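You operate a simulated robot arm through the tools that you are given. There is no shell and no other tool. Be economical: measure what you need, move in short steps, check, and stop when the job is done.

You run a simulated two-armed robot. Do the job below in one go: nothing can be reset, and whatever is moved stays where it is left.

TASK
Pick up the jar that says "clay" from the top of the brown table with one hand, pass it to the other hand and put it on the top of the yard table. Fetch the short blue cylinder and set it on the shelf under the sight glass. Take the blue filter and leave it on the shelf under the brown table. Take the short black cylinder and put it on the top of the plywood board. Stack the numbered block that says "No 59" from the top of the brown table on top of the numbered block that says "No 27". Stack the labelled brick marked "No 57" from the top of the brown table on top of the labelled brick that says "No 26". Open the upper green drawer. The order is free. Set down upright: jar, blue filter.

The check looks at the end state, three seconds after you hand in, the way a careful person would. Anything else that was tipped, shoved, dropped, spilled or broken makes it a failure.

THE ROBOT
Two 7-joint arms with two-finger parallel grippers on one trunk, on a base that drives. Base frame: it is fixed to the floor where the robot stands at the start and does not move with it; the origin is under the middle of the robot, x ahead of it, y to its left, z up; the surface under the hand at the start is at about z = 0.76. Lengths are in m, angles in degrees, forces in N, time in s.
The left shoulder is at the start at [0.07, 0.156, 0.78], the right one opposite. Places, roughly: blue filter (7x7x12 cm) [0.4, -0.3, 0.8]; blue lidded jar, red lidded jar, teal lidded jar [0.75, -0.25, 0.75]; labelled brick [0.25, 0.75, 0.75]; numbered block [0.5, 0.5, 0.75]; shelf under the brown table [0.6, 0.2, 0.2]; shelf under the sight glass (22x40 cm) [0.96, 2.46, 0.96]; short black cylinder (4x4x3 cm) [0.8, -0.5, 0.8]; short blue cylinder (4x4x3 cm) [0.9, -0.2, 0.8]; top of the plywood board [-0.5, -4.1, 0.6]; top of the yard table [3.5, 2.1, 0.8]; upper green drawer [-7.4, -7.9, 0.7]. Payload 3.91 kg a hand.
The tool frame of a hand sits at the grasp point between the pads (the TCP): z along the fingers, y along the line on which they close. The tips reach 0.03 m beyond it. Largest opening 0.11 m; finger width 0.02, thickness 0.01; the body of the gripper, 0.048 by 0.112 m, starts 0.055 m behind the TCP.
Orientation is told as [roll, pitch, yaw] about the base's x, y, z axes, in that order, counted from this pose: with the fingers straight down and closing along the base's y, the tool's x points along the base's -x, its y along +y and its z along -z.

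THE INTERFACE
- The arms move only by the tool play_rows. It takes "left_moves", "right_moves" or both (then of equal length, played together; a hand with none holds still); each is one flat list of numbers, 7 for each row, row after row: the shift along the base's x, y, z in m, then the turn, a rotation vector about the base's x, y, z in degrees, then the finger opening in m, from 0 to 0.11. In form: [tx, ty, tz, ax, ay, az, claw, tx, ty, tz, ax, ay, az, claw, ...]. A call has 1 to 20 rows; each row is the pose to reach, as a shift and turn from the pose commanded when the call began. Each row takes 0.2 s and may step no farther than 0.05 m and 8.6 degrees from the row before; otherwise, or with a gripper value out of range, the whole call is refused. A pose out of reach is approached as far as the arm can. The call stops where the force on the tool passes 40 N (or 10 N more than at its start, if that is more) or the arm is blocked; 0.2 s more then pass. Each finger travels about 0.108 m/s and halts on what it meets, pressing with about 39 N; the grip force reading is that of the motor and also rises with nothing between the fingers. The clock runs only during rows and for 0.2 s after the last one: add rows that repeat a pose to give the fingers time. The reply holds the time, the measured pose of the TCP, the force on the tool along the base axes, the opening and the grip force, in the units named above and with some noise, with the torque about the TCP (base axes, N m) and any sound that the robot's microphone picked up, and new pictures: "pictures" is both (left out), scene, wrist or none (wrist: the cameras of the hands that moved).
- Cameras (640 x 400 px; columns grow to the right, rows downward): "scene" is now at [0.1325, 0.0418, 1.0327]; the picture's right is [0.46, -0.89, 0.00], its down [-0.27, -0.14, -0.95] and it looks along [0.84, 0.44, -0.31] (base axes); focal length 214 px, centre (320, 200). "left" rides on the left gripper at [0.072, -0.017, -0.103] in its tool frame; the picture's right is [0.23, 0.97, 0.00], its down [-0.76, 0.18, -0.62] and it looks along [-0.61, 0.14, 0.78] (tool axes); focal length 222 px, centre (320, 200). "right" rides on the right gripper at [0.072, 0.017, -0.103] in its tool frame; the picture's right is [-0.23, 0.97, 0.00], its down [-0.76, -0.18, -0.62] and it looks along [-0.61, -0.14, 0.78] (tool axes); focal length 222 px, centre (320, 200). There is no depth. A picture from a camera that has moved, and an enlarged one, comes with that camera's place and axes in the base frame and with its lens.
- raise_lower(by): slides the trunk up (or, below 0, down) by that many m; the arms and the scene camera ride with it, the base frame stays. It gives what a move gives, with no picture.
- drive_base(legs): drives the robot by 1 to 6 legs, each [ahead, left, turn to the left] in m, m and degrees, along the robot's own axes; the way and the turn of a leg run together, so that a leg with both is an arc; at most 1.5 m and 180 degrees a leg. The arms and the cameras ride along, it lands a little off, and it stops where it bumps. It gives what a move gives, and a new picture of the scene camera.
- pan_tilt(pan, tilt): turns the head with the scene camera to pan (to the left, within 86 degrees either way) and tilt (down, from -29 to 69), counted from straight ahead of the robot. It gives what a move gives, and a new picture of the scene camera.
- enlarge(camera, box): a new picture of the part [left, top, right, bottom] of that camera's present view, enlarged. It takes no simulated time.
- finish_job(): hands the job in; it is judged then, once.

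Work in short steps. Places have to be worked out from the pictures, the camera data and where the tool is seen: move nearer, look again, correct. Check each grasp and each placing, and mend what went wrong. You have 207 turns and 260 pictures in all, those below and enlarged ones among them. Open the grippers and draw the arms clear of the work before you hand the job in, unless the task says otherwise.

The tools are called after ">>>" as a command line: name --argument value ..., lists and objects as JSON in quotes. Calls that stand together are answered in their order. play_rows: Moves the arms, as the interface text tells. Its arguments: {"type":"object","properties":{"left_moves":{"type":"array","items":{"type":"number"}},"right_moves":{"type":"array","items":{"type":"number"}},"pictures":{"type":"string","enum":["both","scene","wrist","none"]}},"required":[]} The other tools are called the same way: raise_lower (by) slides the trunk up or down; drive_base (legs) drives the base; pan_tilt (pan, tilt) turns the head that bears the scene camera; enlarge (camera, box) takes an enlarged picture of a part of a camera's view; finish_job () hands the job in.

At the start:

```text
t: 0.0
left_ee_pos: [0.6058, 0.6475, 1.0898]
left_tool_rot: [-0.1, 0.0, 0.0]
left_wrist_force: [0.2, -0.2, 0.2]
left_wrist_torque: [0.01, 0.0, -0.01]
left_grip_width: 0.1104
left_grasp_force: 0.1
right_ee_pos: [0.6409, 0.0232, 1.0131]
right_tool_rot: [0.1, 0.0, 0.0]
right_wrist_force: [0.6, -1.1, -0.1]
right_wrist_torque: [-0.01, -0.03, -0.04]
right_grip_width: 0.1098
right_grasp_force: 0.1
trunk travel left (down, up): [-0.225, 0.715]
robot x, y, heading: [0.0016, -0.0005, -0.1]
head pan, tilt: [27.4, 17.9]
```

scene: 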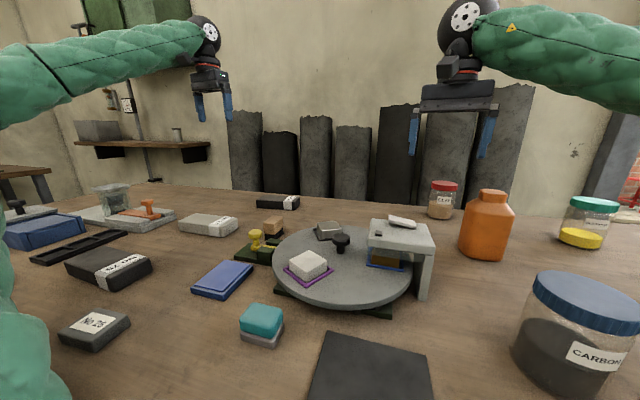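
right: 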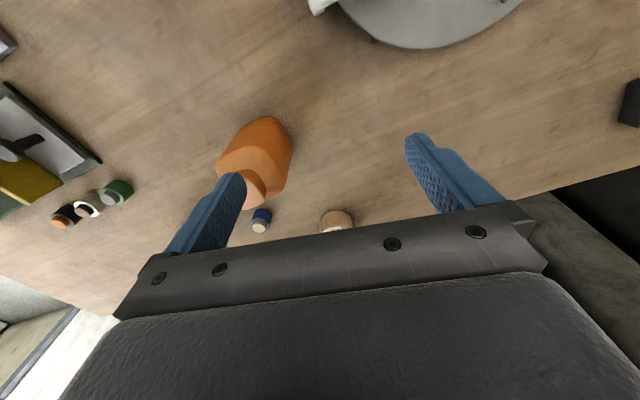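
left: 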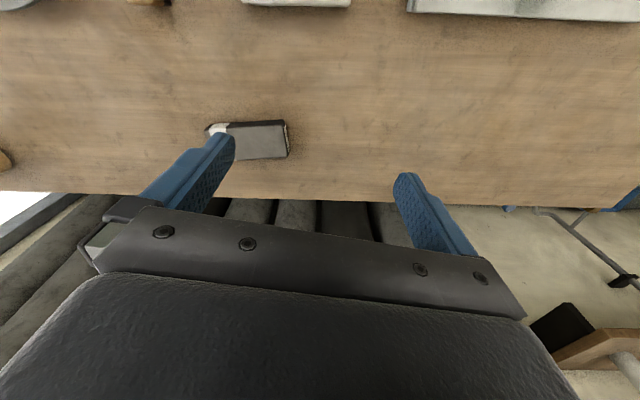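

I start by surveying the table: look to the right and to the left with the head.

>>> pan_tilt --pan -30 --tilt 30

>>> pan_tilt --pan 65 --tilt 35

```text
t: 1.3
left_ee_pos: [0.605, 0.6474, 1.0897]
left_tool_rot: [0.1, 0.0, 0.0]
left_wrist_force: [0.2, -0.4, 0.0]
left_wrist_torque: [-0.03, 0.01, -0.01]
left_grip_width: 0.1099
left_grasp_force: 0.1
right_ee_pos: [0.6411, 0.0235, 1.0129]
right_tool_rot: [0.0, 0.0, 0.1]
right_wrist_force: [0.2, 0.2, 0.2]
right_wrist_torque: [-0.01, -0.02, -0.01]
right_grip_width: 0.1098
right_grasp_force: 0.1
trunk travel left (down, up): [-0.225, 0.715]
robot x, y, heading: [-0.0015, -0.0016, 0.2]
head pan, tilt: [-30.0, 30.0]
camera scene: at [0.128, -0.0463, 1.0133], right [-0.5, -0.87, 0.0], down [-0.43, 0.25, -0.87], along [0.75, -0.43, -0.5], focal length 214 px, centre (320, 200)
```

scene: 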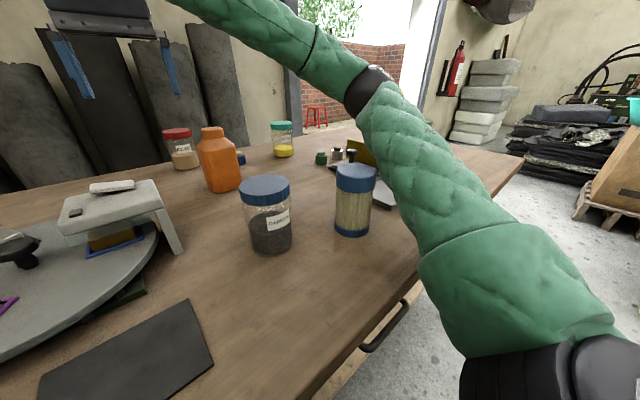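

```text
t: 3.0
left_ee_pos: [0.6048, 0.6475, 1.0904]
left_tool_rot: [0.1, 0.0, 0.0]
left_wrist_force: [-0.6, 0.2, 0.4]
left_wrist_torque: [-0.01, 0.01, -0.01]
left_grip_width: 0.1099
left_grasp_force: 0.0
right_ee_pos: [0.6408, 0.0235, 1.0138]
right_tool_rot: [0.0, 0.1, 0.0]
right_wrist_force: [-0.7, 0.0, 0.2]
right_wrist_torque: [0.01, -0.03, -0.02]
right_grip_width: 0.1103
right_grasp_force: 0.1
trunk travel left (down, up): [-0.225, 0.715]
robot x, y, heading: [-0.0016, -0.001, 0.0]
head pan, tilt: [65.0, 35.0]
camera scene: at [0.0869, 0.0786, 1.0055], right [0.91, -0.42, 0.0], down [-0.24, -0.52, -0.82], along [0.35, 0.74, -0.57], focal length 214 px, centre (320, 200)
```

scene: 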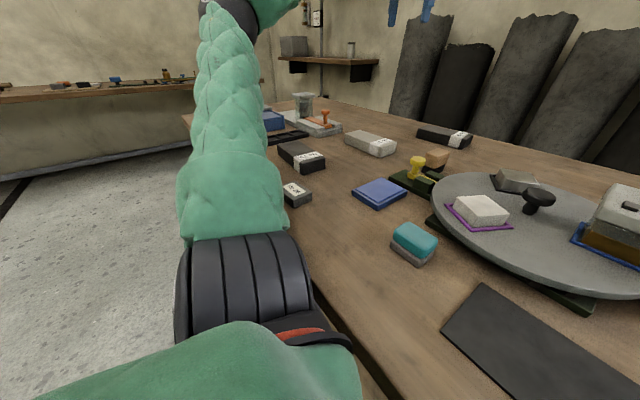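

I'll read the labels on the blocks and bricks with enlargements.

>>> enlarge --camera "scene" --box '[260, 120, 340, 220]'

>>> enlarge --camera "scene" --box '[330, 110, 490, 210]'

>>> pan_tilt --pan 20 --tilt 30

```text
4.00 times, centred on (300, 170) of scene
camera zoom: at [0.0869, 0.0786, 1.0055], right [0.91, -0.42, 0.0], down [-0.24, -0.52, -0.82], along [0.35, 0.74, -0.57], focal length 858 px, centre (400, 320)
```

zoom: 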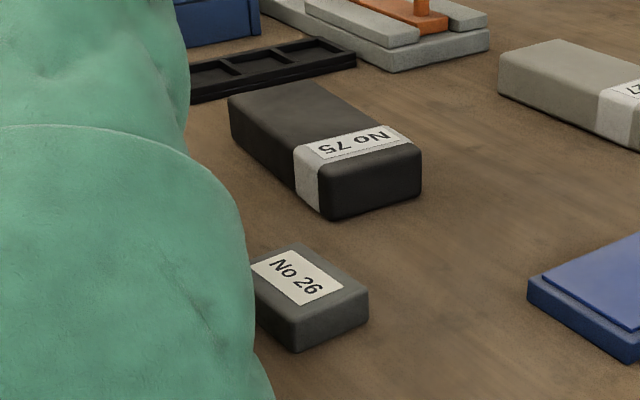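

```text
4.00 times, centred on (410, 160) of scene
camera zoom: at [0.0869, 0.0786, 1.0055], right [0.91, -0.42, 0.0], down [-0.24, -0.52, -0.82], along [0.35, 0.74, -0.57], focal length 858 px, centre (-40, 360)
```

zoom: 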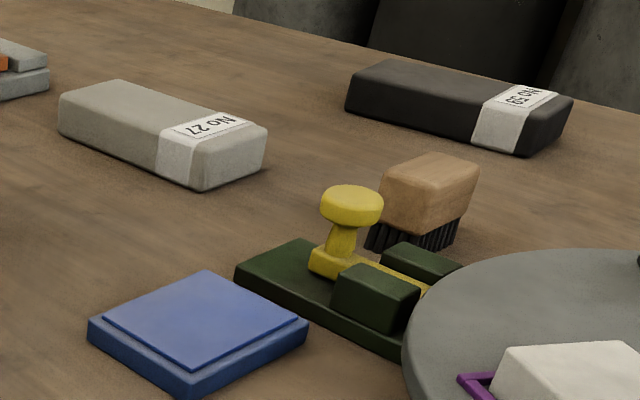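

```text
t: 4.1
left_ee_pos: [0.6063, 0.6484, 1.0908]
left_tool_rot: [0.0, 0.0, 0.0]
left_wrist_force: [-0.5, -1.4, 0.5]
left_wrist_torque: [-0.02, -0.01, -0.02]
left_grip_width: 0.1099
left_grasp_force: 0.1
right_ee_pos: [0.6389, 0.0233, 1.0139]
right_tool_rot: [0.0, 0.0, -0.1]
right_wrist_force: [-0.7, 0.4, 0.3]
right_wrist_torque: [-0.03, 0.0, 0.0]
right_grip_width: 0.1098
right_grasp_force: 0.1
trunk travel left (down, up): [-0.225, 0.715]
robot x, y, heading: [-0.0012, -0.0004, 0.1]
head pan, tilt: [20.0, 30.0]
camera scene: at [0.1346, 0.0298, 1.0133], right [0.34, -0.94, 0.0], down [-0.47, -0.17, -0.87], along [0.81, 0.3, -0.5], focal length 214 px, centre (320, 200)
```

scene: 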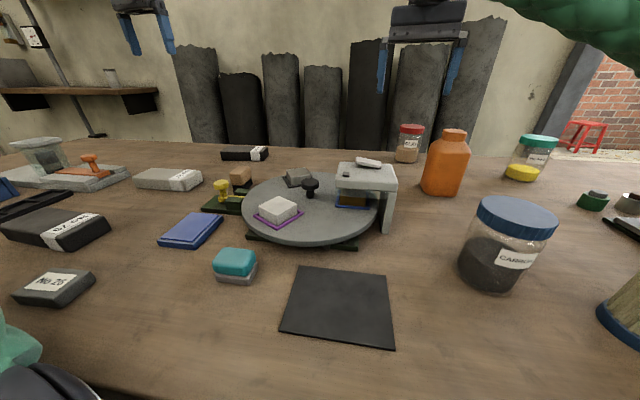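

No 57 is not found yet. I enlarge the candidates: objects on the turntable, and the No 75 block.

>>> enlarge --camera "scene" --box '[200, 140, 400, 265]'

>>> enlarge --camera "scene" --box '[0, 190, 120, 310]'

>>> pan_tilt --pan -45 --tilt 45

>>> pan_tilt --pan 80 --tilt 20

```text
3.20 times, centred on (300, 202) of scene
camera zoom: at [0.1346, 0.0298, 1.0133], right [0.34, -0.94, 0.0], down [-0.47, -0.17, -0.87], along [0.81, 0.3, -0.5], focal length 686 px, centre (384, 192)
```

zoom: 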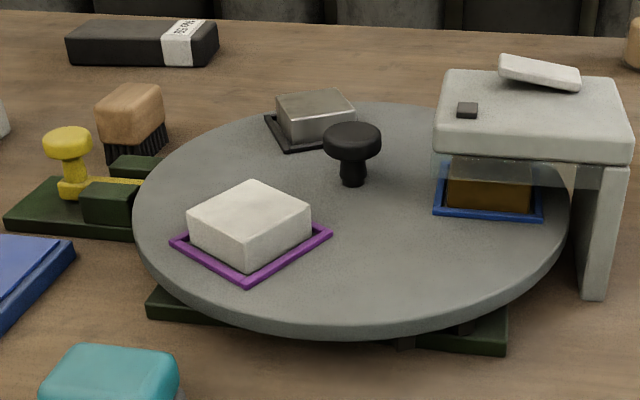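

```text
3.33 times, centred on (60, 250) of scene
camera zoom: at [0.1346, 0.0298, 1.0133], right [0.34, -0.94, 0.0], down [-0.47, -0.17, -0.87], along [0.81, 0.3, -0.5], focal length 715 px, centre (1187, 33)
```

zoom: 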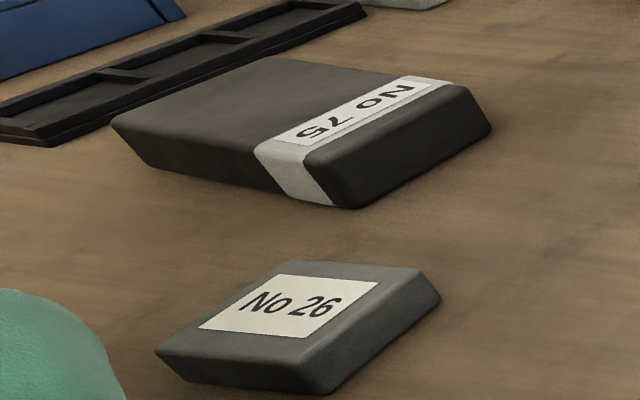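

```text
t: 5.5
left_ee_pos: [0.6049, 0.6487, 1.0911]
left_tool_rot: [0.0, -0.1, 0.0]
left_wrist_force: [-0.3, -0.3, 0.1]
left_wrist_torque: [-0.01, 0.02, -0.01]
left_grip_width: 0.1099
left_grasp_force: 0.1
right_ee_pos: [0.6399, 0.0239, 1.0137]
right_tool_rot: [0.1, 0.0, 0.0]
right_wrist_force: [-0.2, -0.6, -0.5]
right_wrist_torque: [0.04, -0.01, 0.02]
right_grip_width: 0.1103
right_grasp_force: 0.1
trunk travel left (down, up): [-0.225, 0.715]
robot x, y, heading: [-0.0015, 0.0011, 0.1]
head pan, tilt: [-45.0, 45.0]
camera scene: at [0.1071, -0.0586, 0.9907], right [-0.71, -0.71, 0.0], down [-0.5, 0.5, -0.71], along [0.5, -0.5, -0.71], focal length 214 px, centre (320, 200)
```

scene: 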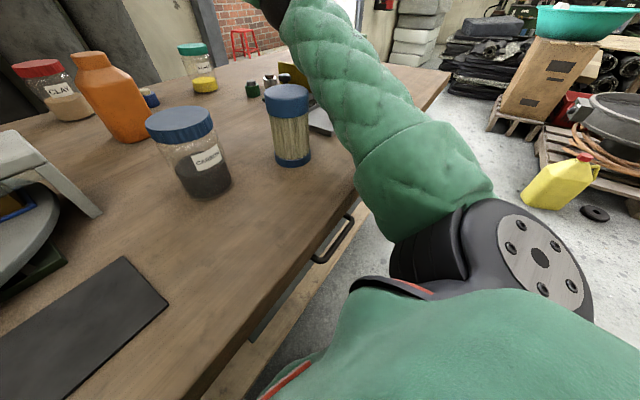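

```text
t: 7.5
left_ee_pos: [0.6066, 0.6477, 1.0906]
left_tool_rot: [0.0, 0.1, 0.0]
left_wrist_force: [-0.2, 0.4, 0.5]
left_wrist_torque: [-0.02, 0.01, -0.01]
left_grip_width: 0.11
left_grasp_force: 0.2
right_ee_pos: [0.6397, 0.0239, 1.0137]
right_tool_rot: [-0.1, 0.0, 0.0]
right_wrist_force: [0.4, -0.2, -0.2]
right_wrist_torque: [-0.01, 0.02, -0.01]
right_grip_width: 0.1098
right_grasp_force: 0.0
trunk travel left (down, up): [-0.225, 0.715]
robot x, y, heading: [0.0005, 0.0045, -0.0]
head pan, tilt: [80.0, 20.0]
camera scene: at [0.0658, 0.0905, 1.0294], right [0.98, -0.17, 0.0], down [-0.06, -0.34, -0.94], along [0.16, 0.93, -0.34], focal length 214 px, centre (320, 200)
```

scene: 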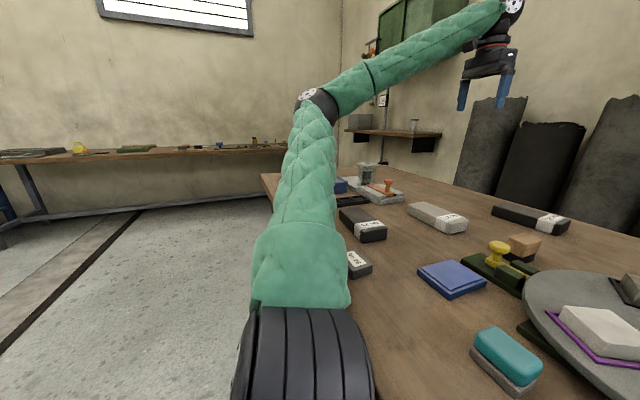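

A brick may hide behind the left arm. I swing the left hand to the right at the same height and look again.

>>> play_rows --left_moves '[0.02, -0.05, 0.02, 0, 0, 0, 0.11, 0.04, -0.09, 0.04, 0, 0, 0, 0.11, 0.06, -0.13, 0.06, 0, 0, 0, 0.11, 0.08, -0.17, 0.08, 0, 0, 0, 0.11, 0.1, -0.21, 0.1, 0, 0, 0, 0.11, 0.12, -0.25, 0.12, 0, 0, 0, 0.11, 0.14, -0.29, 0.14, 0, 0, 0, 0.11]' --pictures "scene"

```text
refused: row 1 steps farther than a row can; nothing moved
```

The steps were a bit too long; I shorten them.

>>> play_rows --left_moves '[0.02, -0.04, 0.02, 0, 0, 0, 0.11, 0.04, -0.08, 0.04, 0, 0, 0, 0.11, 0.06, -0.12, 0.06, 0, 0, 0, 0.11, 0.08, -0.16, 0.08, 0, 0, 0, 0.11, 0.1, -0.2, 0.1, 0, 0, 0, 0.11, 0.12, -0.24, 0.12, 0, 0, 0, 0.11, 0.14, -0.28, 0.14, 0, 0, 0, 0.11]' --pictures "scene"

```text
t: 9.1
left_ee_pos: [0.7456, 0.3658, 1.2298]
left_tool_rot: [-0.1, 0.0, 0.0]
left_wrist_force: [0.2, -1.0, -0.2]
left_wrist_torque: [-0.01, -0.01, -0.02]
left_grip_width: 0.1101
left_grasp_force: 0.0
right_ee_pos: [0.6417, 0.0228, 1.0127]
right_tool_rot: [0.1, 0.1, 0.0]
right_wrist_force: [-0.1, -0.2, 0.5]
right_wrist_torque: [0.05, 0.01, 0.0]
right_grip_width: 0.11
right_grasp_force: 0.0
trunk travel left (down, up): [-0.225, 0.715]
robot x, y, heading: [-0.0007, 0.0018, -0.1]
head pan, tilt: [80.0, 20.0]
camera scene: at [0.0659, 0.0895, 1.0294], right [0.98, -0.17, 0.0], down [-0.06, -0.34, -0.94], along [0.16, 0.93, -0.34], focal length 214 px, centre (320, 200)
```

scene: 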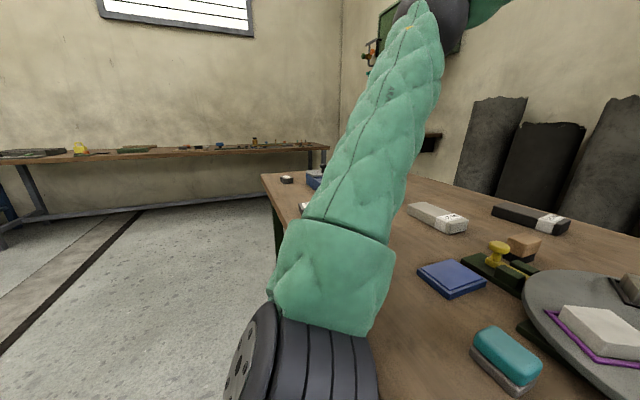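

A small brick shows at the far left end of the table; I enlarge it.

>>> enlarge --camera "scene" --box '[260, 160, 324, 220]'

```text
6.67 times, centred on (292, 190) of scene
camera zoom: at [0.0659, 0.0895, 1.0294], right [0.98, -0.17, 0.0], down [-0.06, -0.34, -0.94], along [0.16, 0.93, -0.34], focal length 1430 px, centre (507, 267)
```

zoom: 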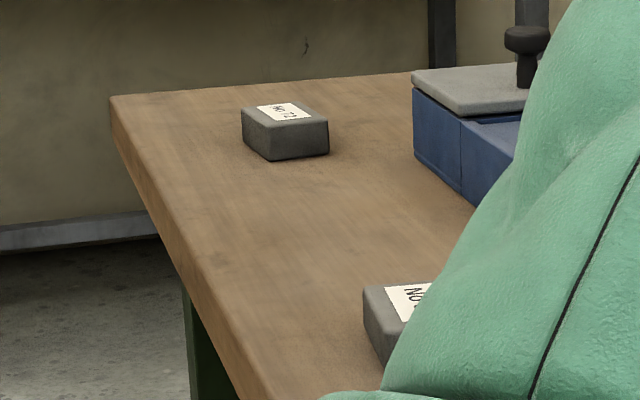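

Two more bricks lie toward the left end (about [0.08,1.04] and [0.12,0.72]). First job: No 59 onto No 27, with the left hand. I judge No 59 near (0.73,0.54); I bring the hand above it and look with the wrist camera.

>>> play_rows --left_moves '[-0.005, 0.03, -0.035, 0, 0, 0, 0.11, -0.01, 0.06, -0.07, 0, 0, 0, 0.11, -0.02, 0.09, -0.105, 0, 0, 0, 0.11, -0.03, 0.12, -0.14, 0, 0, 0, 0.11, -0.04, 0.15, -0.175, 0, 0, 0, 0.11, -0.04, 0.17, -0.21, 0, 0, 0, 0.11]' --pictures "wrist"

>>> pan_tilt --pan 40 --tilt 25

```text
t: 10.5
left_ee_pos: [0.7029, 0.5309, 1.0321]
left_tool_rot: [0.4, -0.3, -0.1]
left_wrist_force: [0.0, 1.0, -0.2]
left_wrist_torque: [-0.01, 0.0, -0.02]
left_grip_width: 0.11
left_grasp_force: 0.0
right_ee_pos: [0.6364, 0.0175, 1.0222]
right_tool_rot: [0.5, -0.2, 0.0]
right_wrist_force: [0.2, 0.7, 0.1]
right_wrist_torque: [0.04, 0.0, -0.01]
right_grip_width: 0.1099
right_grasp_force: 0.1
trunk travel left (down, up): [-0.225, 0.715]
robot x, y, heading: [-0.0002, 0.0025, -0.3]
head pan, tilt: [80.0, 20.0]
camera left: at [0.6283, 0.5143, 1.1355], right [-0.23, 0.97, 0.01], down [0.76, 0.17, 0.63], along [0.61, 0.15, -0.78], focal length 222 px, centre (320, 200)
```

left: 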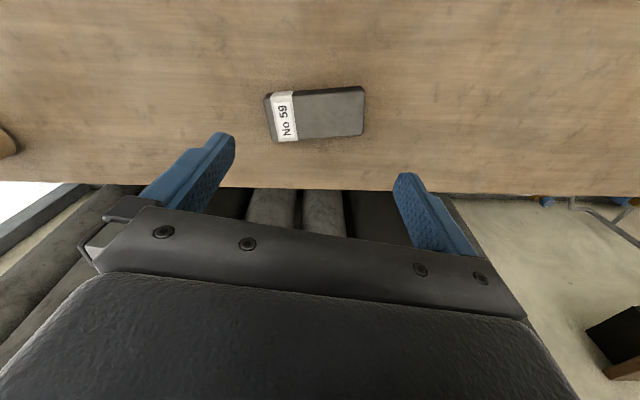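

```text
t: 11.6
left_ee_pos: [0.7021, 0.533, 1.0316]
left_tool_rot: [0.4, -0.4, 0.0]
left_wrist_force: [-0.4, 0.1, -0.6]
left_wrist_torque: [0.02, -0.03, -0.02]
left_grip_width: 0.1099
left_grasp_force: 0.1
right_ee_pos: [0.6355, 0.0172, 1.0208]
right_tool_rot: [0.3, -0.3, 0.0]
right_wrist_force: [0.9, 0.1, 0.8]
right_wrist_torque: [-0.03, 0.02, 0.0]
right_grip_width: 0.1099
right_grasp_force: 0.1
trunk travel left (down, up): [-0.225, 0.715]
robot x, y, heading: [0.0, -0.0019, -0.1]
head pan, tilt: [40.0, 25.0]
camera scene: at [0.1151, 0.052, 1.0259], right [0.64, -0.77, 0.0], down [-0.32, -0.27, -0.91], along [0.7, 0.59, -0.42], focal length 214 px, centre (320, 200)
```

scene: 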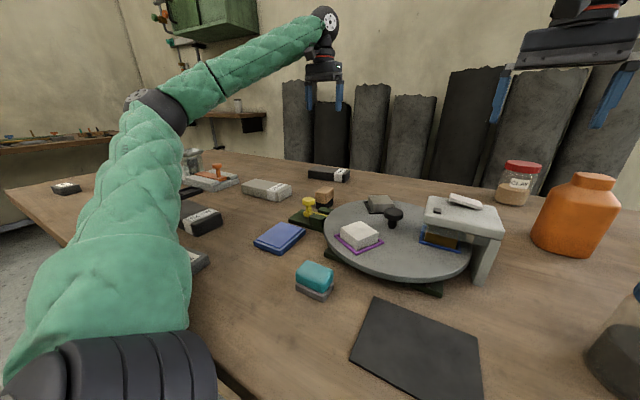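

No 59's centre is about (0.735,0.535), its long axis at about 107°. I turn the left hand by −73° so it closes across the width, centre above it.

>>> play_rows --left_moves '[0.004, 0, -0.01, 0, 0, -8.1, 0.11, 0.008, 0, -0.02, 0, 0, -16.2, 0.11, 0.012, 0, -0.03, 0, 0, -24.3, 0.11, 0.016, 0, -0.04, 0, 0, -32.4, 0.11, 0.02, 0, -0.05, 0, 0, -40.5, 0.11, 0.024, 0, -0.06, 0, 0, -48.6, 0.11, 0.028, 0.0, -0.07, 0, 0, -56.7, 0.11, 0.031, 0.0, -0.08, 0, 0, -64.8, 0.11, 0.032, 0.003, -0.09, 0, 0, -73, 0.11, 0.032, 0.003, -0.1, 0, 0, -73, 0.11]' --pictures "wrist"

```text
t: 14.0
left_ee_pos: [0.7471, 0.5233, 0.9597]
left_tool_rot: [1.0, 0.4, -74.3]
left_wrist_force: [-0.1, 0.1, -0.8]
left_wrist_torque: [-0.03, 0.02, 0.0]
left_grip_width: 0.1101
left_grasp_force: 0.0
right_ee_pos: [0.6424, 0.0096, 1.0394]
right_tool_rot: [0.7, -0.3, -0.9]
right_wrist_force: [0.1, -0.1, -1.1]
right_wrist_torque: [0.02, 0.02, 0.01]
right_grip_width: 0.1102
right_grasp_force: 0.1
trunk travel left (down, up): [-0.225, 0.715]
robot x, y, heading: [0.0106, 0.0088, -0.8]
head pan, tilt: [40.0, 25.0]
stopped in row 10 (left hand): the arm was blocked; the commanded pose is now the measured one
camera left: at [0.7096, 0.5877, 1.064], right [0.87, 0.48, 0.02], down [0.37, -0.69, 0.62], along [0.31, -0.54, -0.78], focal length 222 px, centre (320, 200)
```

left: 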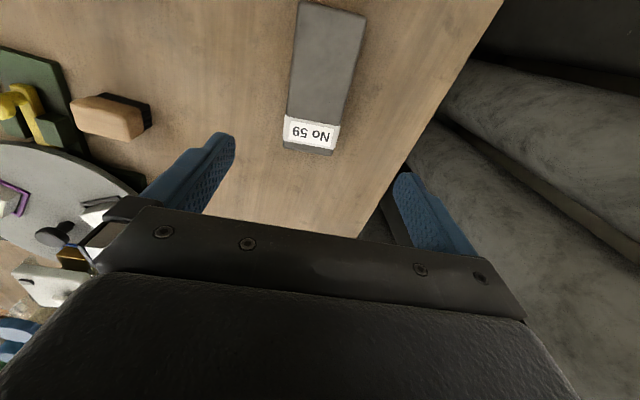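

The robot leaned and the arm was blocked: the left upper arm may be touching the table. I back off upward and look at the arm.

>>> play_rows --left_moves '[0, 0, 0.03, 0, 0, 0, 0.11, 0, 0, 0.06, 0, 0, 0, 0.11, 0, 0, 0.09, 0, 0, 0, 0.11]' --pictures "none"

>>> pan_tilt --pan 70 --tilt 40

```text
t: 15.0
left_ee_pos: [0.7239, 0.5406, 1.0243]
left_tool_rot: [0.7, 0.1, -72.5]
left_wrist_force: [-0.7, 0.8, -0.1]
left_wrist_torque: [-0.02, 0.03, 0.0]
left_grip_width: 0.1101
left_grasp_force: 0.0
right_ee_pos: [0.6325, 0.0236, 1.0199]
right_tool_rot: [0.4, -0.3, 0.6]
right_wrist_force: [0.6, -0.2, 0.1]
right_wrist_torque: [0.01, -0.02, 0.0]
right_grip_width: 0.1101
right_grasp_force: 0.2
trunk travel left (down, up): [-0.225, 0.715]
robot x, y, heading: [-0.0057, -0.0037, 0.6]
head pan, tilt: [40.0, 25.0]
stopped in row 3 (left hand): the arm was blocked; the commanded pose is now the measured one
```

```text
t: 15.9
left_ee_pos: [0.724, 0.5409, 1.0251]
left_tool_rot: [0.7, 0.2, -72.6]
left_wrist_force: [0.1, -0.7, -0.2]
left_wrist_torque: [-0.01, 0.01, 0.0]
left_grip_width: 0.1099
left_grasp_force: 0.0
right_ee_pos: [0.6304, 0.0216, 1.0213]
right_tool_rot: [0.5, -0.5, 0.5]
right_wrist_force: [-0.1, 0.6, -0.6]
right_wrist_torque: [-0.01, 0.02, -0.04]
right_grip_width: 0.1102
right_grasp_force: 0.1
trunk travel left (down, up): [-0.225, 0.715]
robot x, y, heading: [-0.0021, 0.0027, 0.5]
head pan, tilt: [70.0, 40.0]
camera scene: at [0.0691, 0.07, 1.0016], right [0.94, -0.34, 0.0], down [-0.21, -0.6, -0.77], along [0.26, 0.73, -0.63], focal length 214 px, centre (320, 200)
```

scene: 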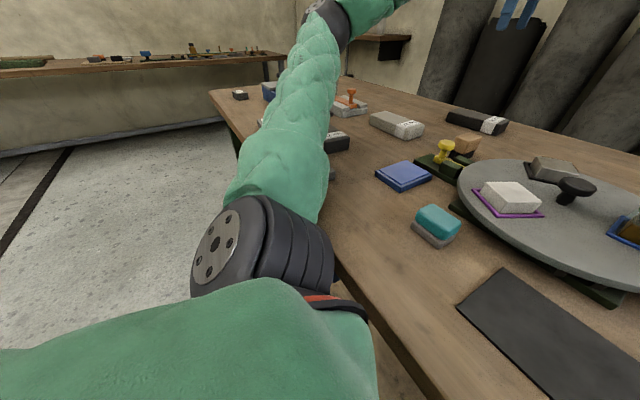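

The upper arm hangs at table height (shoulder z 0.78) and touches the table edge. I raise the trunk 0.3 m for clearance.

>>> raise_lower --by 0.3

>>> pan_tilt --pan 70 --tilt 45

```text
t: 18.9
left_ee_pos: [0.7328, 0.5496, 1.3106]
left_tool_rot: [0.0, -0.2, -72.5]
left_wrist_force: [-0.6, 0.3, -1.0]
left_wrist_torque: [0.01, 0.01, 0.0]
left_grip_width: 0.1097
left_grasp_force: 0.0
right_ee_pos: [0.6393, 0.0314, 1.313]
right_tool_rot: [-0.2, 0.1, 0.5]
right_wrist_force: [-0.7, 0.8, 0.7]
right_wrist_torque: [-0.02, 0.03, 0.0]
right_grip_width: 0.1099
right_grasp_force: 0.1
trunk travel left (down, up): [-0.525, 0.415]
robot x, y, heading: [0.0025, -0.002, 0.2]
head pan, tilt: [70.0, 40.0]
```

```text
t: 19.6
left_ee_pos: [0.7322, 0.5496, 1.3113]
left_tool_rot: [0.0, -0.3, -72.6]
left_wrist_force: [-0.1, 0.7, 0.7]
left_wrist_torque: [0.02, -0.02, 0.0]
left_grip_width: 0.1101
left_grasp_force: 0.0
right_ee_pos: [0.6392, 0.0314, 1.3134]
right_tool_rot: [-0.2, 0.0, 0.5]
right_wrist_force: [0.5, 0.4, -0.5]
right_wrist_torque: [0.0, -0.02, 0.0]
right_grip_width: 0.1098
right_grasp_force: 0.0
trunk travel left (down, up): [-0.525, 0.415]
robot x, y, heading: [0.0008, -0.0021, 0.3]
head pan, tilt: [70.0, 45.0]
camera scene: at [0.076, 0.0758, 1.2907], right [0.94, -0.33, 0.0], down [-0.24, -0.67, -0.71], along [0.24, 0.67, -0.71], focal length 214 px, centre (320, 200)
```

scene: 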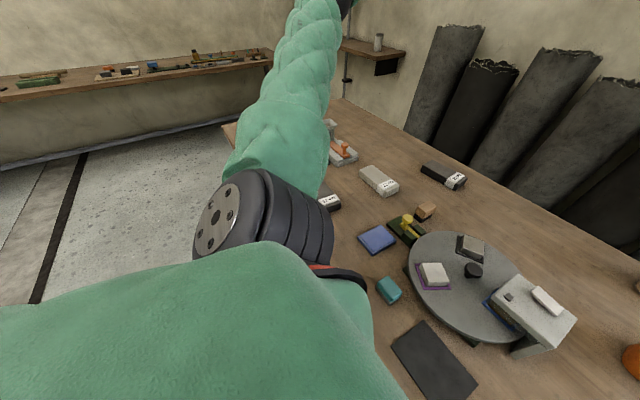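

Clear now. I lower the left hand above No 59.

>>> play_rows --left_moves '[0, -0.002, -0.045, 0, 0, 0, 0.11, 0, -0.004, -0.09, 0, 0, 0, 0.11, 0, -0.006, -0.135, 0, 0, 0, 0.11, 0, -0.008, -0.18, 0, 0, 0, 0.11, 0, -0.01, -0.225, 0, 0, 0, 0.11, 0, -0.012, -0.27, 0, 0, 0, 0.11, 0.002, -0.014, -0.315, 0, 0, 0, 0.11]' --pictures "wrist"

```text
t: 21.2
left_ee_pos: [0.7359, 0.5357, 0.9945]
left_tool_rot: [0.0, -0.1, -72.6]
left_wrist_force: [0.0, 0.1, 0.3]
left_wrist_torque: [-0.01, -0.01, -0.03]
left_grip_width: 0.1099
left_grasp_force: 0.1
right_ee_pos: [0.6394, 0.0317, 1.3136]
right_tool_rot: [-0.2, 0.1, 0.5]
right_wrist_force: [0.2, 0.7, -0.4]
right_wrist_torque: [-0.02, 0.03, -0.02]
right_grip_width: 0.1102
right_grasp_force: 0.0
trunk travel left (down, up): [-0.525, 0.415]
robot x, y, heading: [-0.0014, 0.0002, 0.6]
head pan, tilt: [70.0, 45.0]
camera left: at [0.696, 0.6003, 1.0979], right [0.86, 0.51, 0.0], down [0.4, -0.67, 0.63], along [0.32, -0.54, -0.78], focal length 222 px, centre (320, 200)
```

left: 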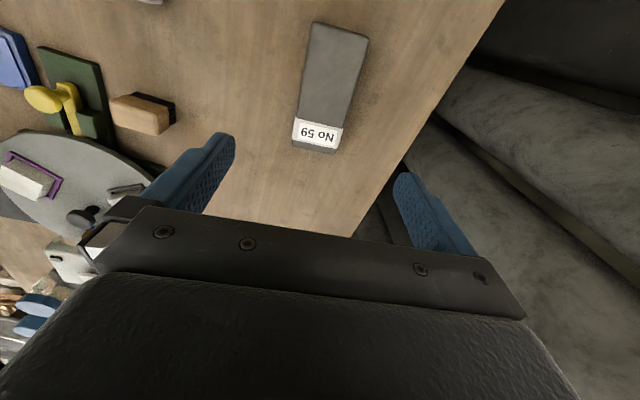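

Refined: No 59 centre (0.740,0.542), axis 109°. I correct slightly and descend to TCP z≈0.80.

>>> play_rows --left_moves '[0.004, 0.006, -0.04, 0, 0, 2, 0.11, 0.004, 0.006, -0.08, 0, 0, 2, 0.11, 0.004, 0.006, -0.12, 0, 0, 2, 0.11, 0.004, 0.006, -0.16, 0, 0, 2, 0.11]' --pictures "wrist"

```text
t: 22.2
left_ee_pos: [0.7387, 0.541, 0.8342]
left_tool_rot: [0.0, -0.3, -70.7]
left_wrist_force: [-0.6, 0.2, -0.4]
left_wrist_torque: [0.0, 0.01, -0.02]
left_grip_width: 0.11
left_grasp_force: 0.0
right_ee_pos: [0.6398, 0.0321, 1.3122]
right_tool_rot: [-0.2, 0.2, 0.5]
right_wrist_force: [0.6, 0.6, 0.2]
right_wrist_torque: [-0.03, 0.02, 0.0]
right_grip_width: 0.1102
right_grasp_force: 0.1
trunk travel left (down, up): [-0.525, 0.415]
robot x, y, heading: [-0.0042, -0.0013, 0.5]
head pan, tilt: [70.0, 45.0]
camera left: at [0.6976, 0.604, 0.938], right [0.84, 0.54, 0.0], down [0.42, -0.66, 0.63], along [0.34, -0.53, -0.78], focal length 222 px, centre (320, 200)
```

left: 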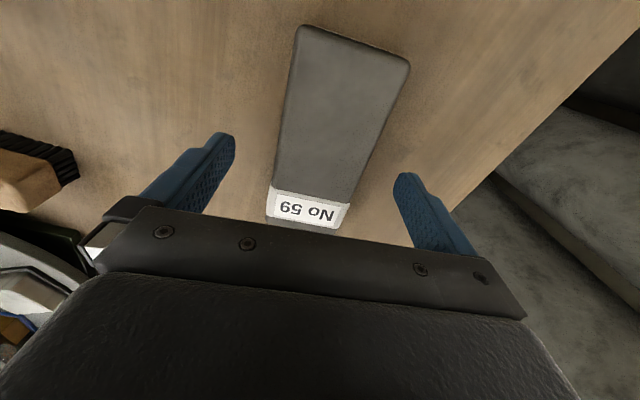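

Well centred. Descend to 0.799 and close.

>>> play_rows --left_moves '[0, 0, -0.018, 0, 0, 0, 0.11, 0, 0, -0.035, 0, 0, 0, 0.11, 0, 0, -0.035, 0, 0, 0, 0.085, 0, 0, -0.035, 0, 0, 0, 0.05, 0, 0, -0.035, 0, 0, 0, 0.03, 0, 0, -0.035, 0, 0, 0, 0.03]' --pictures "none"

```text
t: 23.6
left_ee_pos: [0.7382, 0.5405, 0.8006]
left_tool_rot: [0.2, -0.3, -70.6]
left_wrist_force: [0.3, 0.2, 2.1]
left_wrist_torque: [0.04, -0.09, -0.12]
left_grip_width: 0.0679
left_grasp_force: 38.9
right_ee_pos: [0.6397, 0.0312, 1.3138]
right_tool_rot: [-0.2, 0.0, 0.5]
right_wrist_force: [-0.1, 0.4, 0.0]
right_wrist_torque: [-0.02, 0.02, -0.01]
right_grip_width: 0.1101
right_grasp_force: 0.0
trunk travel left (down, up): [-0.525, 0.415]
robot x, y, heading: [-0.0012, 0.0008, 0.5]
head pan, tilt: [70.0, 45.0]
```

Gripped (width 0.068). Lift and carry toward No 27.

>>> play_rows --left_moves '[0, 0, 0.04, 0, 0, 0, 0.03, 0, 0, 0.08, 0, 0, 0, 0.03, 0, 0, 0.12, 0, 0, 0, 0.03, 0, 0, 0.16, 0, 0, 0, 0.03, -0.02, 0.005, 0.2, 0, 0, 0, 0.03, -0.06, 0.01, 0.22, 0, 0, 0, 0.03, -0.1, 0.02, 0.22, 0, 0, 0, 0.03, -0.14, 0.03, 0.22, 0, 0, 0, 0.03, -0.18, 0.04, 0.22, 0, 0, 0, 0.03, -0.22, 0.05, 0.22, 0, 0, 0, 0.03]' --pictures "wrist"

>>> pan_tilt --pan 50 --tilt 40

```text
t: 25.8
left_ee_pos: [0.5179, 0.5896, 1.0251]
left_tool_rot: [0.1, -0.2, -70.8]
left_wrist_force: [0.0, -0.6, -4.6]
left_wrist_torque: [0.02, 0.0, -0.01]
left_grip_width: 0.0678
left_grasp_force: 39.4
right_ee_pos: [0.6371, 0.0284, 1.3156]
right_tool_rot: [-0.1, 0.0, 0.4]
right_wrist_force: [-0.4, -0.2, -0.3]
right_wrist_torque: [0.05, -0.05, -0.01]
right_grip_width: 0.11
right_grasp_force: 0.1
trunk travel left (down, up): [-0.525, 0.415]
robot x, y, heading: [-0.0016, -0.0, -0.1]
head pan, tilt: [70.0, 45.0]
camera left: at [0.4773, 0.6529, 1.1276], right [0.84, 0.54, 0.0], down [0.42, -0.66, 0.63], along [0.34, -0.53, -0.78], focal length 222 px, centre (320, 200)
```

left: 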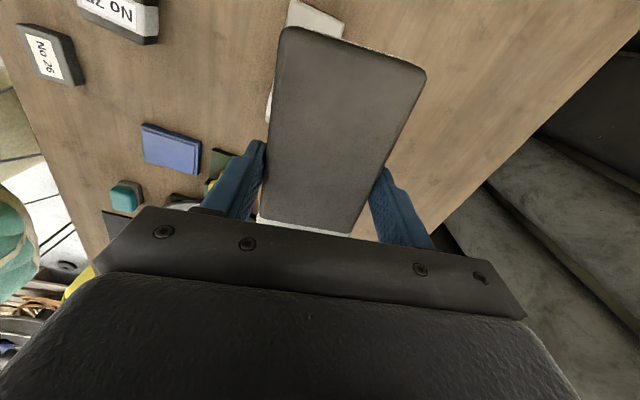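

```text
t: 26.6
left_ee_pos: [0.5186, 0.5931, 1.023]
left_tool_rot: [0.0, -0.2, -70.6]
left_wrist_force: [0.7, -0.2, -3.7]
left_wrist_torque: [0.03, -0.01, -0.02]
left_grip_width: 0.0677
left_grasp_force: 38.9
right_ee_pos: [0.6389, 0.0317, 1.3136]
right_tool_rot: [-0.2, 0.0, 0.5]
right_wrist_force: [0.5, -0.2, 0.5]
right_wrist_torque: [0.0, -0.02, 0.03]
right_grip_width: 0.1101
right_grasp_force: 0.1
trunk travel left (down, up): [-0.525, 0.415]
robot x, y, heading: [-0.0014, -0.0006, 0.6]
head pan, tilt: [50.0, 40.0]
camera scene: at [0.1025, 0.0651, 1.2979], right [0.77, -0.64, 0.0], down [-0.41, -0.5, -0.77], along [0.49, 0.59, -0.64], focal length 214 px, centre (320, 200)
```

scene: 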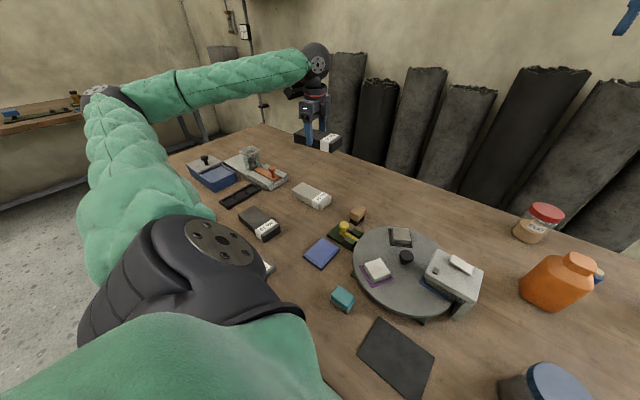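

I enlarge No 27 to localise it precisely.

>>> enlarge --camera "scene" --box '[280, 170, 344, 215]'

```text
8.89 times, centred on (312, 192) of scene
camera zoom: at [0.1025, 0.0651, 1.2979], right [0.77, -0.64, 0.0], down [-0.41, -0.5, -0.77], along [0.49, 0.59, -0.64], focal length 1906 px, centre (391, 267)
```

zoom: 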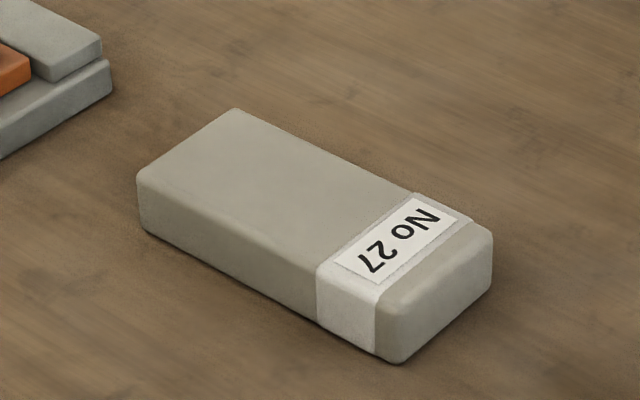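

No 27: centre (0.480,0.579), axis ≈102°, top ≈0.80. I align the held block (turn −7.5°) and lower to just above.

>>> play_rows --left_moves '[-0.02, -0.006, -0.02, 0, 0, -3.5, 0.03, -0.038, -0.012, -0.05, 0, 0, -7.5, 0.03, -0.038, -0.012, -0.09, 0, 0, -7.5, 0.03, -0.038, -0.012, -0.12, 0, 0, -7.5, 0.03, -0.038, -0.012, -0.15, 0, 0, -7.5, 0.03, -0.038, -0.012, -0.15, 0, 0, -7.5, 0.03]' --pictures "scene"

>>> enlarge --camera "scene" --box '[250, 120, 378, 220]'

```text
t: 28.0
left_ee_pos: [0.4801, 0.5797, 0.8701]
left_tool_rot: [0.1, -0.2, -78.1]
left_wrist_force: [-0.4, 1.0, -3.0]
left_wrist_torque: [0.02, -0.02, 0.0]
left_grip_width: 0.0677
left_grasp_force: 39.1
right_ee_pos: [0.6388, 0.0308, 1.3145]
right_tool_rot: [-0.2, 0.0, 0.5]
right_wrist_force: [-0.6, -1.2, 1.0]
right_wrist_torque: [0.02, -0.01, 0.0]
right_grip_width: 0.1102
right_grasp_force: 0.1
trunk travel left (down, up): [-0.525, 0.415]
robot x, y, heading: [-0.0043, 0.0046, 0.4]
head pan, tilt: [50.0, 40.0]
camera scene: at [0.1024, 0.0647, 1.298], right [0.77, -0.64, 0.0], down [-0.41, -0.5, -0.77], along [0.49, 0.59, -0.64], focal length 214 px, centre (320, 200)
```

scene: 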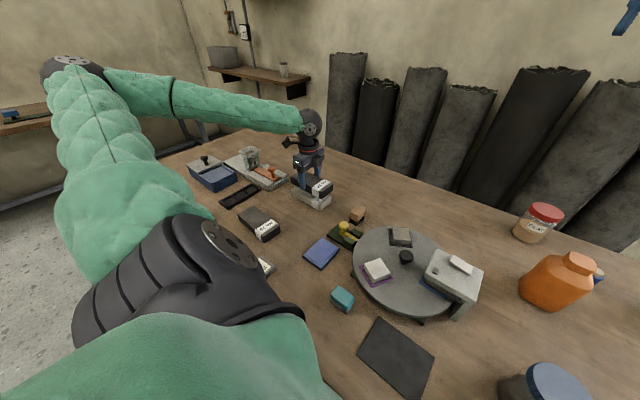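

```text
4.00 times, centred on (314, 170) of scene
camera zoom: at [0.1024, 0.0647, 1.298], right [0.77, -0.64, 0.0], down [-0.41, -0.5, -0.77], along [0.49, 0.59, -0.64], focal length 858 px, centre (344, 320)
```

zoom: 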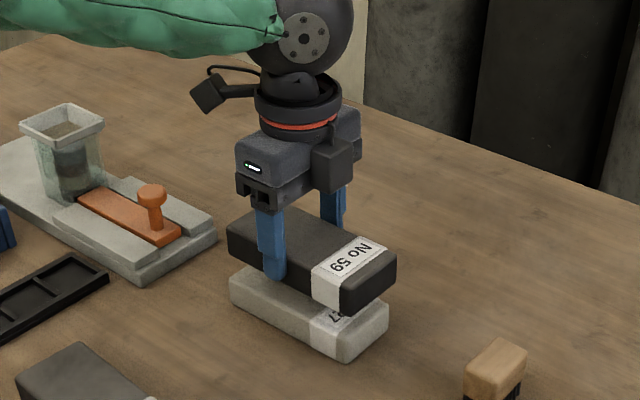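

Aligned well. Lower in small steps until contact (expected TCP ≈0.836).

>>> play_rows --left_moves '[0, 0, -0.015, 0, 0, 0, 0.03, 0, 0, -0.025, 0, 0, 0, 0.03, 0, 0, -0.03, 0, 0, 0, 0.03, 0, 0, -0.034, 0, 0, 0, 0.03]' --pictures "none"

```text
t: 29.0
left_ee_pos: [0.4796, 0.5788, 0.8377]
left_tool_rot: [0.1, -0.2, -78.1]
left_wrist_force: [-0.6, -0.2, -4.1]
left_wrist_torque: [0.05, -0.02, -0.02]
left_grip_width: 0.0679
left_grasp_force: 39.1
right_ee_pos: [0.6396, 0.032, 1.3124]
right_tool_rot: [-0.2, 0.0, 0.5]
right_wrist_force: [0.7, -0.2, -0.3]
right_wrist_torque: [-0.04, 0.0, 0.02]
right_grip_width: 0.1098
right_grasp_force: 0.0
trunk travel left (down, up): [-0.525, 0.415]
robot x, y, heading: [-0.0013, -0.0047, 0.7]
head pan, tilt: [50.0, 40.0]
```

No contact yet; go on in 2 mm steps and watch.

>>> play_rows --left_moves '[0, 0, -0.002, 0, 0, 0, 0.03, 0, 0, -0.004, 0, 0, 0, 0.03, 0, 0, -0.004, 0, 0, 0, 0.03]' --pictures "none"

>>> enlarge --camera "scene" --box '[280, 145, 344, 215]'

```text
t: 29.8
left_ee_pos: [0.4803, 0.5796, 0.8336]
left_tool_rot: [0.1, -0.2, -78.0]
left_wrist_force: [0.7, 3.4, 13.2]
left_wrist_torque: [-0.21, 0.31, -0.23]
left_grip_width: 0.0678
left_grasp_force: 39.3
right_ee_pos: [0.6376, 0.0311, 1.3138]
right_tool_rot: [0.0, -0.1, 0.5]
right_wrist_force: [-0.1, 0.1, 0.2]
right_wrist_torque: [-0.01, -0.04, 0.0]
right_grip_width: 0.1097
right_grasp_force: 0.2
trunk travel left (down, up): [-0.525, 0.415]
robot x, y, heading: [0.0001, -0.002, 0.6]
head pan, tilt: [50.0, 40.0]
```

```text
5.71 times, centred on (312, 180) of scene
camera zoom: at [0.1022, 0.0644, 1.2983], right [0.77, -0.64, 0.0], down [-0.41, -0.5, -0.77], along [0.49, 0.59, -0.64], focal length 1226 px, centre (366, 314)
```

zoom: 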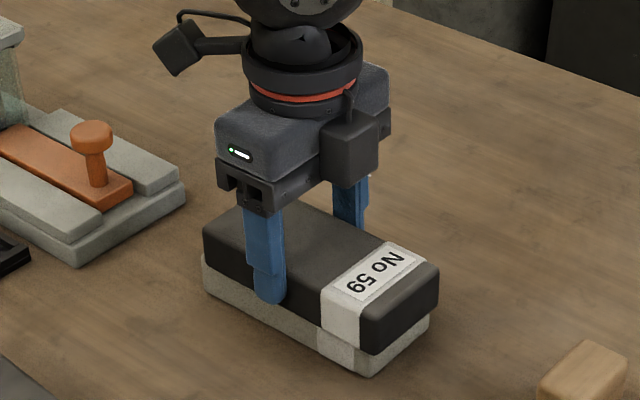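

Contact (17 N change) and the stack sits square. Open and lift straight up.

>>> play_rows --left_moves '[0, 0, 0, 0, 0, 0, 0.08, 0, 0, 0, 0, 0, 0, 0.11, 0, 0, 0, 0, 0, 0, 0.11, 0, 0, 0.03, 0, 0, 0, 0.11, 0, 0, 0.07, 0, 0, 0, 0.11, 0, 0, 0.12, 0, 0, 0, 0.11, 0, 0, 0.16, 0, 0, 0, 0.11, 0, 0, 0.2, 0, 0, 0, 0.11]' --pictures "none"

>>> enlarge --camera "scene" --box '[160, 120, 370, 320]'

```text
t: 31.6
left_ee_pos: [0.481, 0.5799, 1.0348]
left_tool_rot: [0.0, -0.2, -78.1]
left_wrist_force: [0.3, -0.1, 0.3]
left_wrist_torque: [0.03, -0.01, -0.02]
left_grip_width: 0.1098
left_grasp_force: 0.0
right_ee_pos: [0.6384, 0.0309, 1.3134]
right_tool_rot: [-0.2, 0.1, 0.5]
right_wrist_force: [-0.4, 0.4, -0.1]
right_wrist_torque: [0.02, 0.0, 0.01]
right_grip_width: 0.1101
right_grasp_force: 0.1
trunk travel left (down, up): [-0.525, 0.415]
robot x, y, heading: [-0.0009, 0.0001, 0.3]
head pan, tilt: [50.0, 40.0]
```

```text
2.00 times, centred on (265, 220) of scene
camera zoom: at [0.1024, 0.0645, 1.2979], right [0.77, -0.64, 0.0], down [-0.41, -0.5, -0.77], along [0.49, 0.59, -0.64], focal length 429 px, centre (430, 160)
```

zoom: 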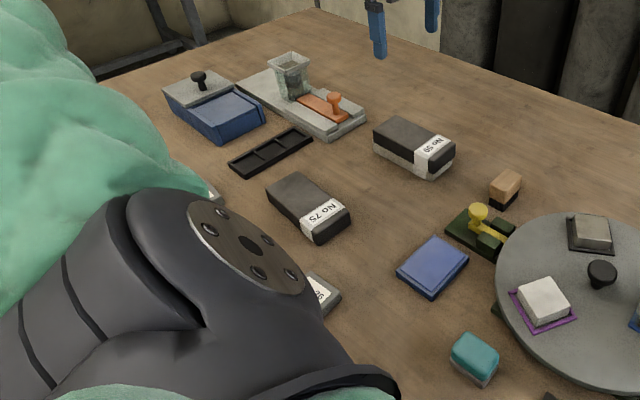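

Stack 1 done. Now the bricks: I straighten and raise the left hand, then drive along the table to the left so I can see and reach them.

>>> play_rows --left_moves '[0.01, 0, 0.02, 0, 0, 8, 0.11, 0.02, 0, 0.04, 0, 0, 16, 0.11, 0.03, 0, 0.06, 0, 0, 24, 0.11, 0.04, 0, 0.08, 0, 0, 32, 0.11, 0.05, 0, 0.1, 0, 0, 40, 0.11, 0.06, 0, 0.12, 0, 0, 48, 0.11, 0.07, -0.02, 0.14, 0, 0, 56, 0.11, 0.08, -0.04, 0.16, 0, 0, 64, 0.11, 0.08, -0.06, 0.18, 0, 0, 72, 0.11, 0.08, -0.08, 0.2, 0, 0, 78, 0.11]' --pictures "none"

>>> drive_base --legs '[[-0.12, 0.0, 0], [0, 0.4, 0]]'

>>> pan_tilt --pan 40 --tilt 50

```text
t: 33.8
left_ee_pos: [0.5597, 0.4975, 1.2325]
left_tool_rot: [0.1, -0.2, 0.1]
left_wrist_force: [0.2, 0.7, 0.4]
left_wrist_torque: [0.0, -0.04, 0.02]
left_grip_width: 0.11
left_grasp_force: 0.0
right_ee_pos: [0.6397, 0.0299, 1.3124]
right_tool_rot: [-0.1, 0.1, 0.5]
right_wrist_force: [0.3, 0.5, -0.4]
right_wrist_torque: [0.02, 0.0, 0.05]
right_grip_width: 0.11
right_grasp_force: 0.0
trunk travel left (down, up): [-0.525, 0.415]
robot x, y, heading: [-0.0014, -0.0043, 0.4]
head pan, tilt: [50.0, 40.0]
```

```text
t: 37.2
left_ee_pos: [0.4375, 0.9035, 1.232]
left_tool_rot: [0.0, -0.2, -0.1]
left_wrist_force: [0.8, 0.7, 0.2]
left_wrist_torque: [-0.01, 0.0, 0.0]
left_grip_width: 0.1099
left_grasp_force: 0.0
right_ee_pos: [0.5157, 0.4356, 1.3138]
right_tool_rot: [-0.2, 0.0, 0.5]
right_wrist_force: [0.0, 0.7, -0.1]
right_wrist_torque: [-0.01, -0.01, 0.01]
right_grip_width: 0.1101
right_grasp_force: 0.1
trunk travel left (down, up): [-0.525, 0.415]
robot x, y, heading: [-0.1272, 0.4005, 0.6]
head pan, tilt: [50.0, 40.0]
camera scene: at [-0.021, 0.47, 1.2979], right [0.77, -0.64, 0.0], down [-0.41, -0.5, -0.77], along [0.49, 0.59, -0.64], focal length 214 px, centre (320, 200)
```

scene: 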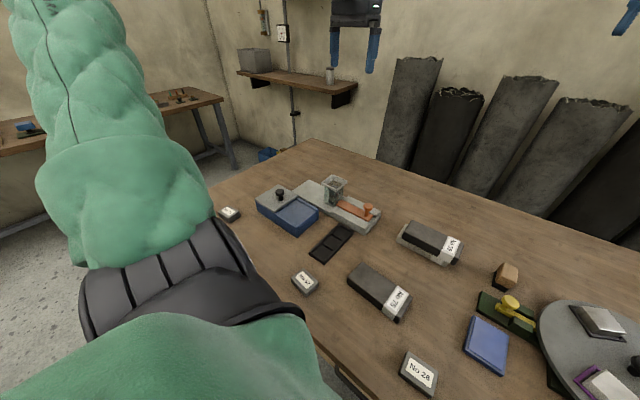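

```text
t: 37.9
left_ee_pos: [0.437, 0.9019, 1.2322]
left_tool_rot: [0.1, -0.2, -0.1]
left_wrist_force: [-0.2, 0.1, 0.5]
left_wrist_torque: [-0.01, -0.01, -0.01]
left_grip_width: 0.11
left_grasp_force: 0.1
right_ee_pos: [0.5145, 0.4346, 1.3134]
right_tool_rot: [-0.2, -0.1, 0.4]
right_wrist_force: [-0.7, -0.1, -0.4]
right_wrist_torque: [0.01, 0.03, 0.02]
right_grip_width: 0.11
right_grasp_force: 0.0
trunk travel left (down, up): [-0.525, 0.415]
robot x, y, heading: [-0.1218, 0.4045, 0.4]
head pan, tilt: [40.0, 50.0]
camera scene: at [-0.0165, 0.4536, 1.2838], right [0.65, -0.76, 0.0], down [-0.58, -0.5, -0.64], along [0.49, 0.42, -0.77], focal length 214 px, centre (320, 200)
```

scene: 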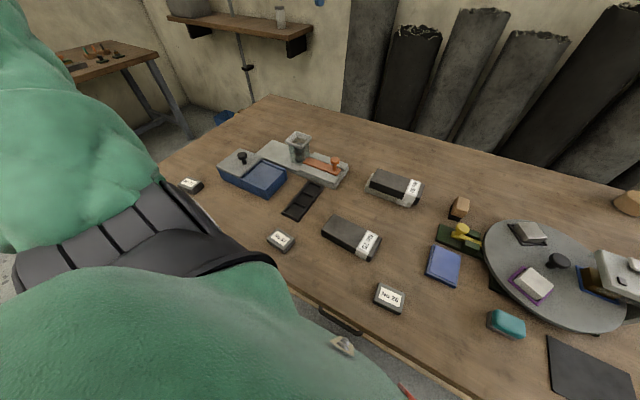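

Three small bricks seen clearly. I read the labels.

>>> enlarge --camera "scene" --box '[250, 210, 420, 320]'

>>> enlarge --camera "scene" --box '[170, 165, 220, 205]'

```text
3.64 times, centred on (335, 265) of scene
camera zoom: at [-0.0165, 0.4536, 1.2838], right [0.65, -0.76, 0.0], down [-0.58, -0.5, -0.64], along [0.49, 0.42, -0.77], focal length 780 px, centre (266, -36)
```

zoom: 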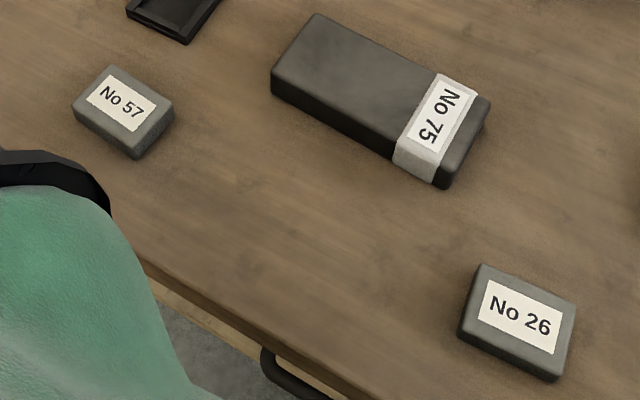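

```text
10.00 times, centred on (195, 185) of scene
camera zoom: at [-0.0165, 0.4536, 1.2838], right [0.65, -0.76, 0.0], down [-0.58, -0.5, -0.64], along [0.49, 0.42, -0.77], focal length 2145 px, centre (1570, 350)
```

zoom: 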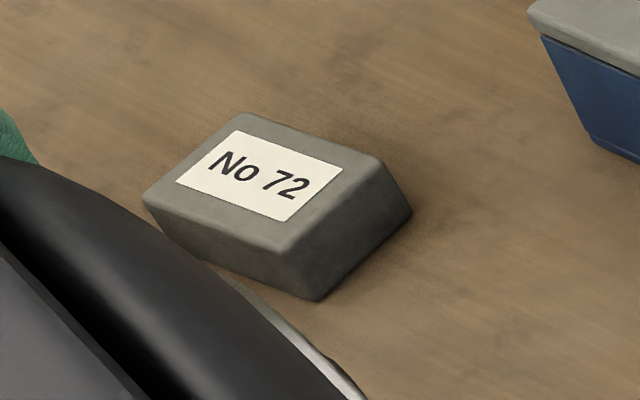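

No 57 is at ≈(0.134,0.717), axis ≈98°; No 26 ≈(0.188,0.427), axis ≈109°. Both too near the robot axis; I back up 0.2 m.

>>> drive_base --legs '[[-0.2, 0.05, 0]]'

```text
t: 39.5
left_ee_pos: [0.2345, 0.9514, 1.2325]
left_tool_rot: [0.0, -0.3, -0.2]
left_wrist_force: [-0.1, 0.3, 0.1]
left_wrist_torque: [-0.02, -0.03, -0.02]
left_grip_width: 0.11
left_grasp_force: 0.0
right_ee_pos: [0.3124, 0.4851, 1.3145]
right_tool_rot: [-0.2, 0.0, 0.5]
right_wrist_force: [0.9, 0.2, -0.6]
right_wrist_torque: [-0.05, -0.03, 0.0]
right_grip_width: 0.11
right_grasp_force: 0.0
trunk travel left (down, up): [-0.525, 0.415]
robot x, y, heading: [-0.3256, 0.4566, 0.5]
head pan, tilt: [40.0, 50.0]
camera scene: at [-0.2193, 0.5027, 1.2838], right [0.65, -0.76, 0.0], down [-0.58, -0.5, -0.64], along [0.49, 0.42, -0.77], focal length 214 px, centre (320, 200)
```

scene: 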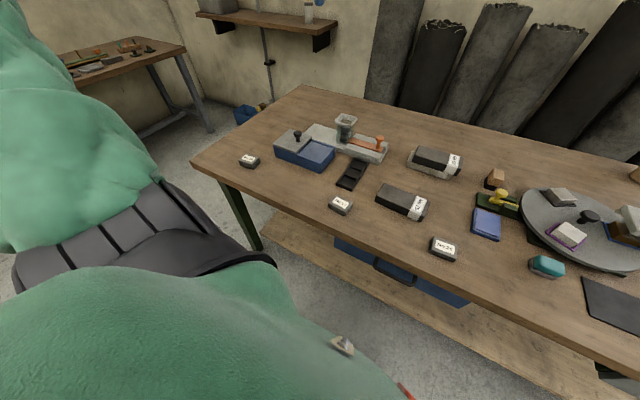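

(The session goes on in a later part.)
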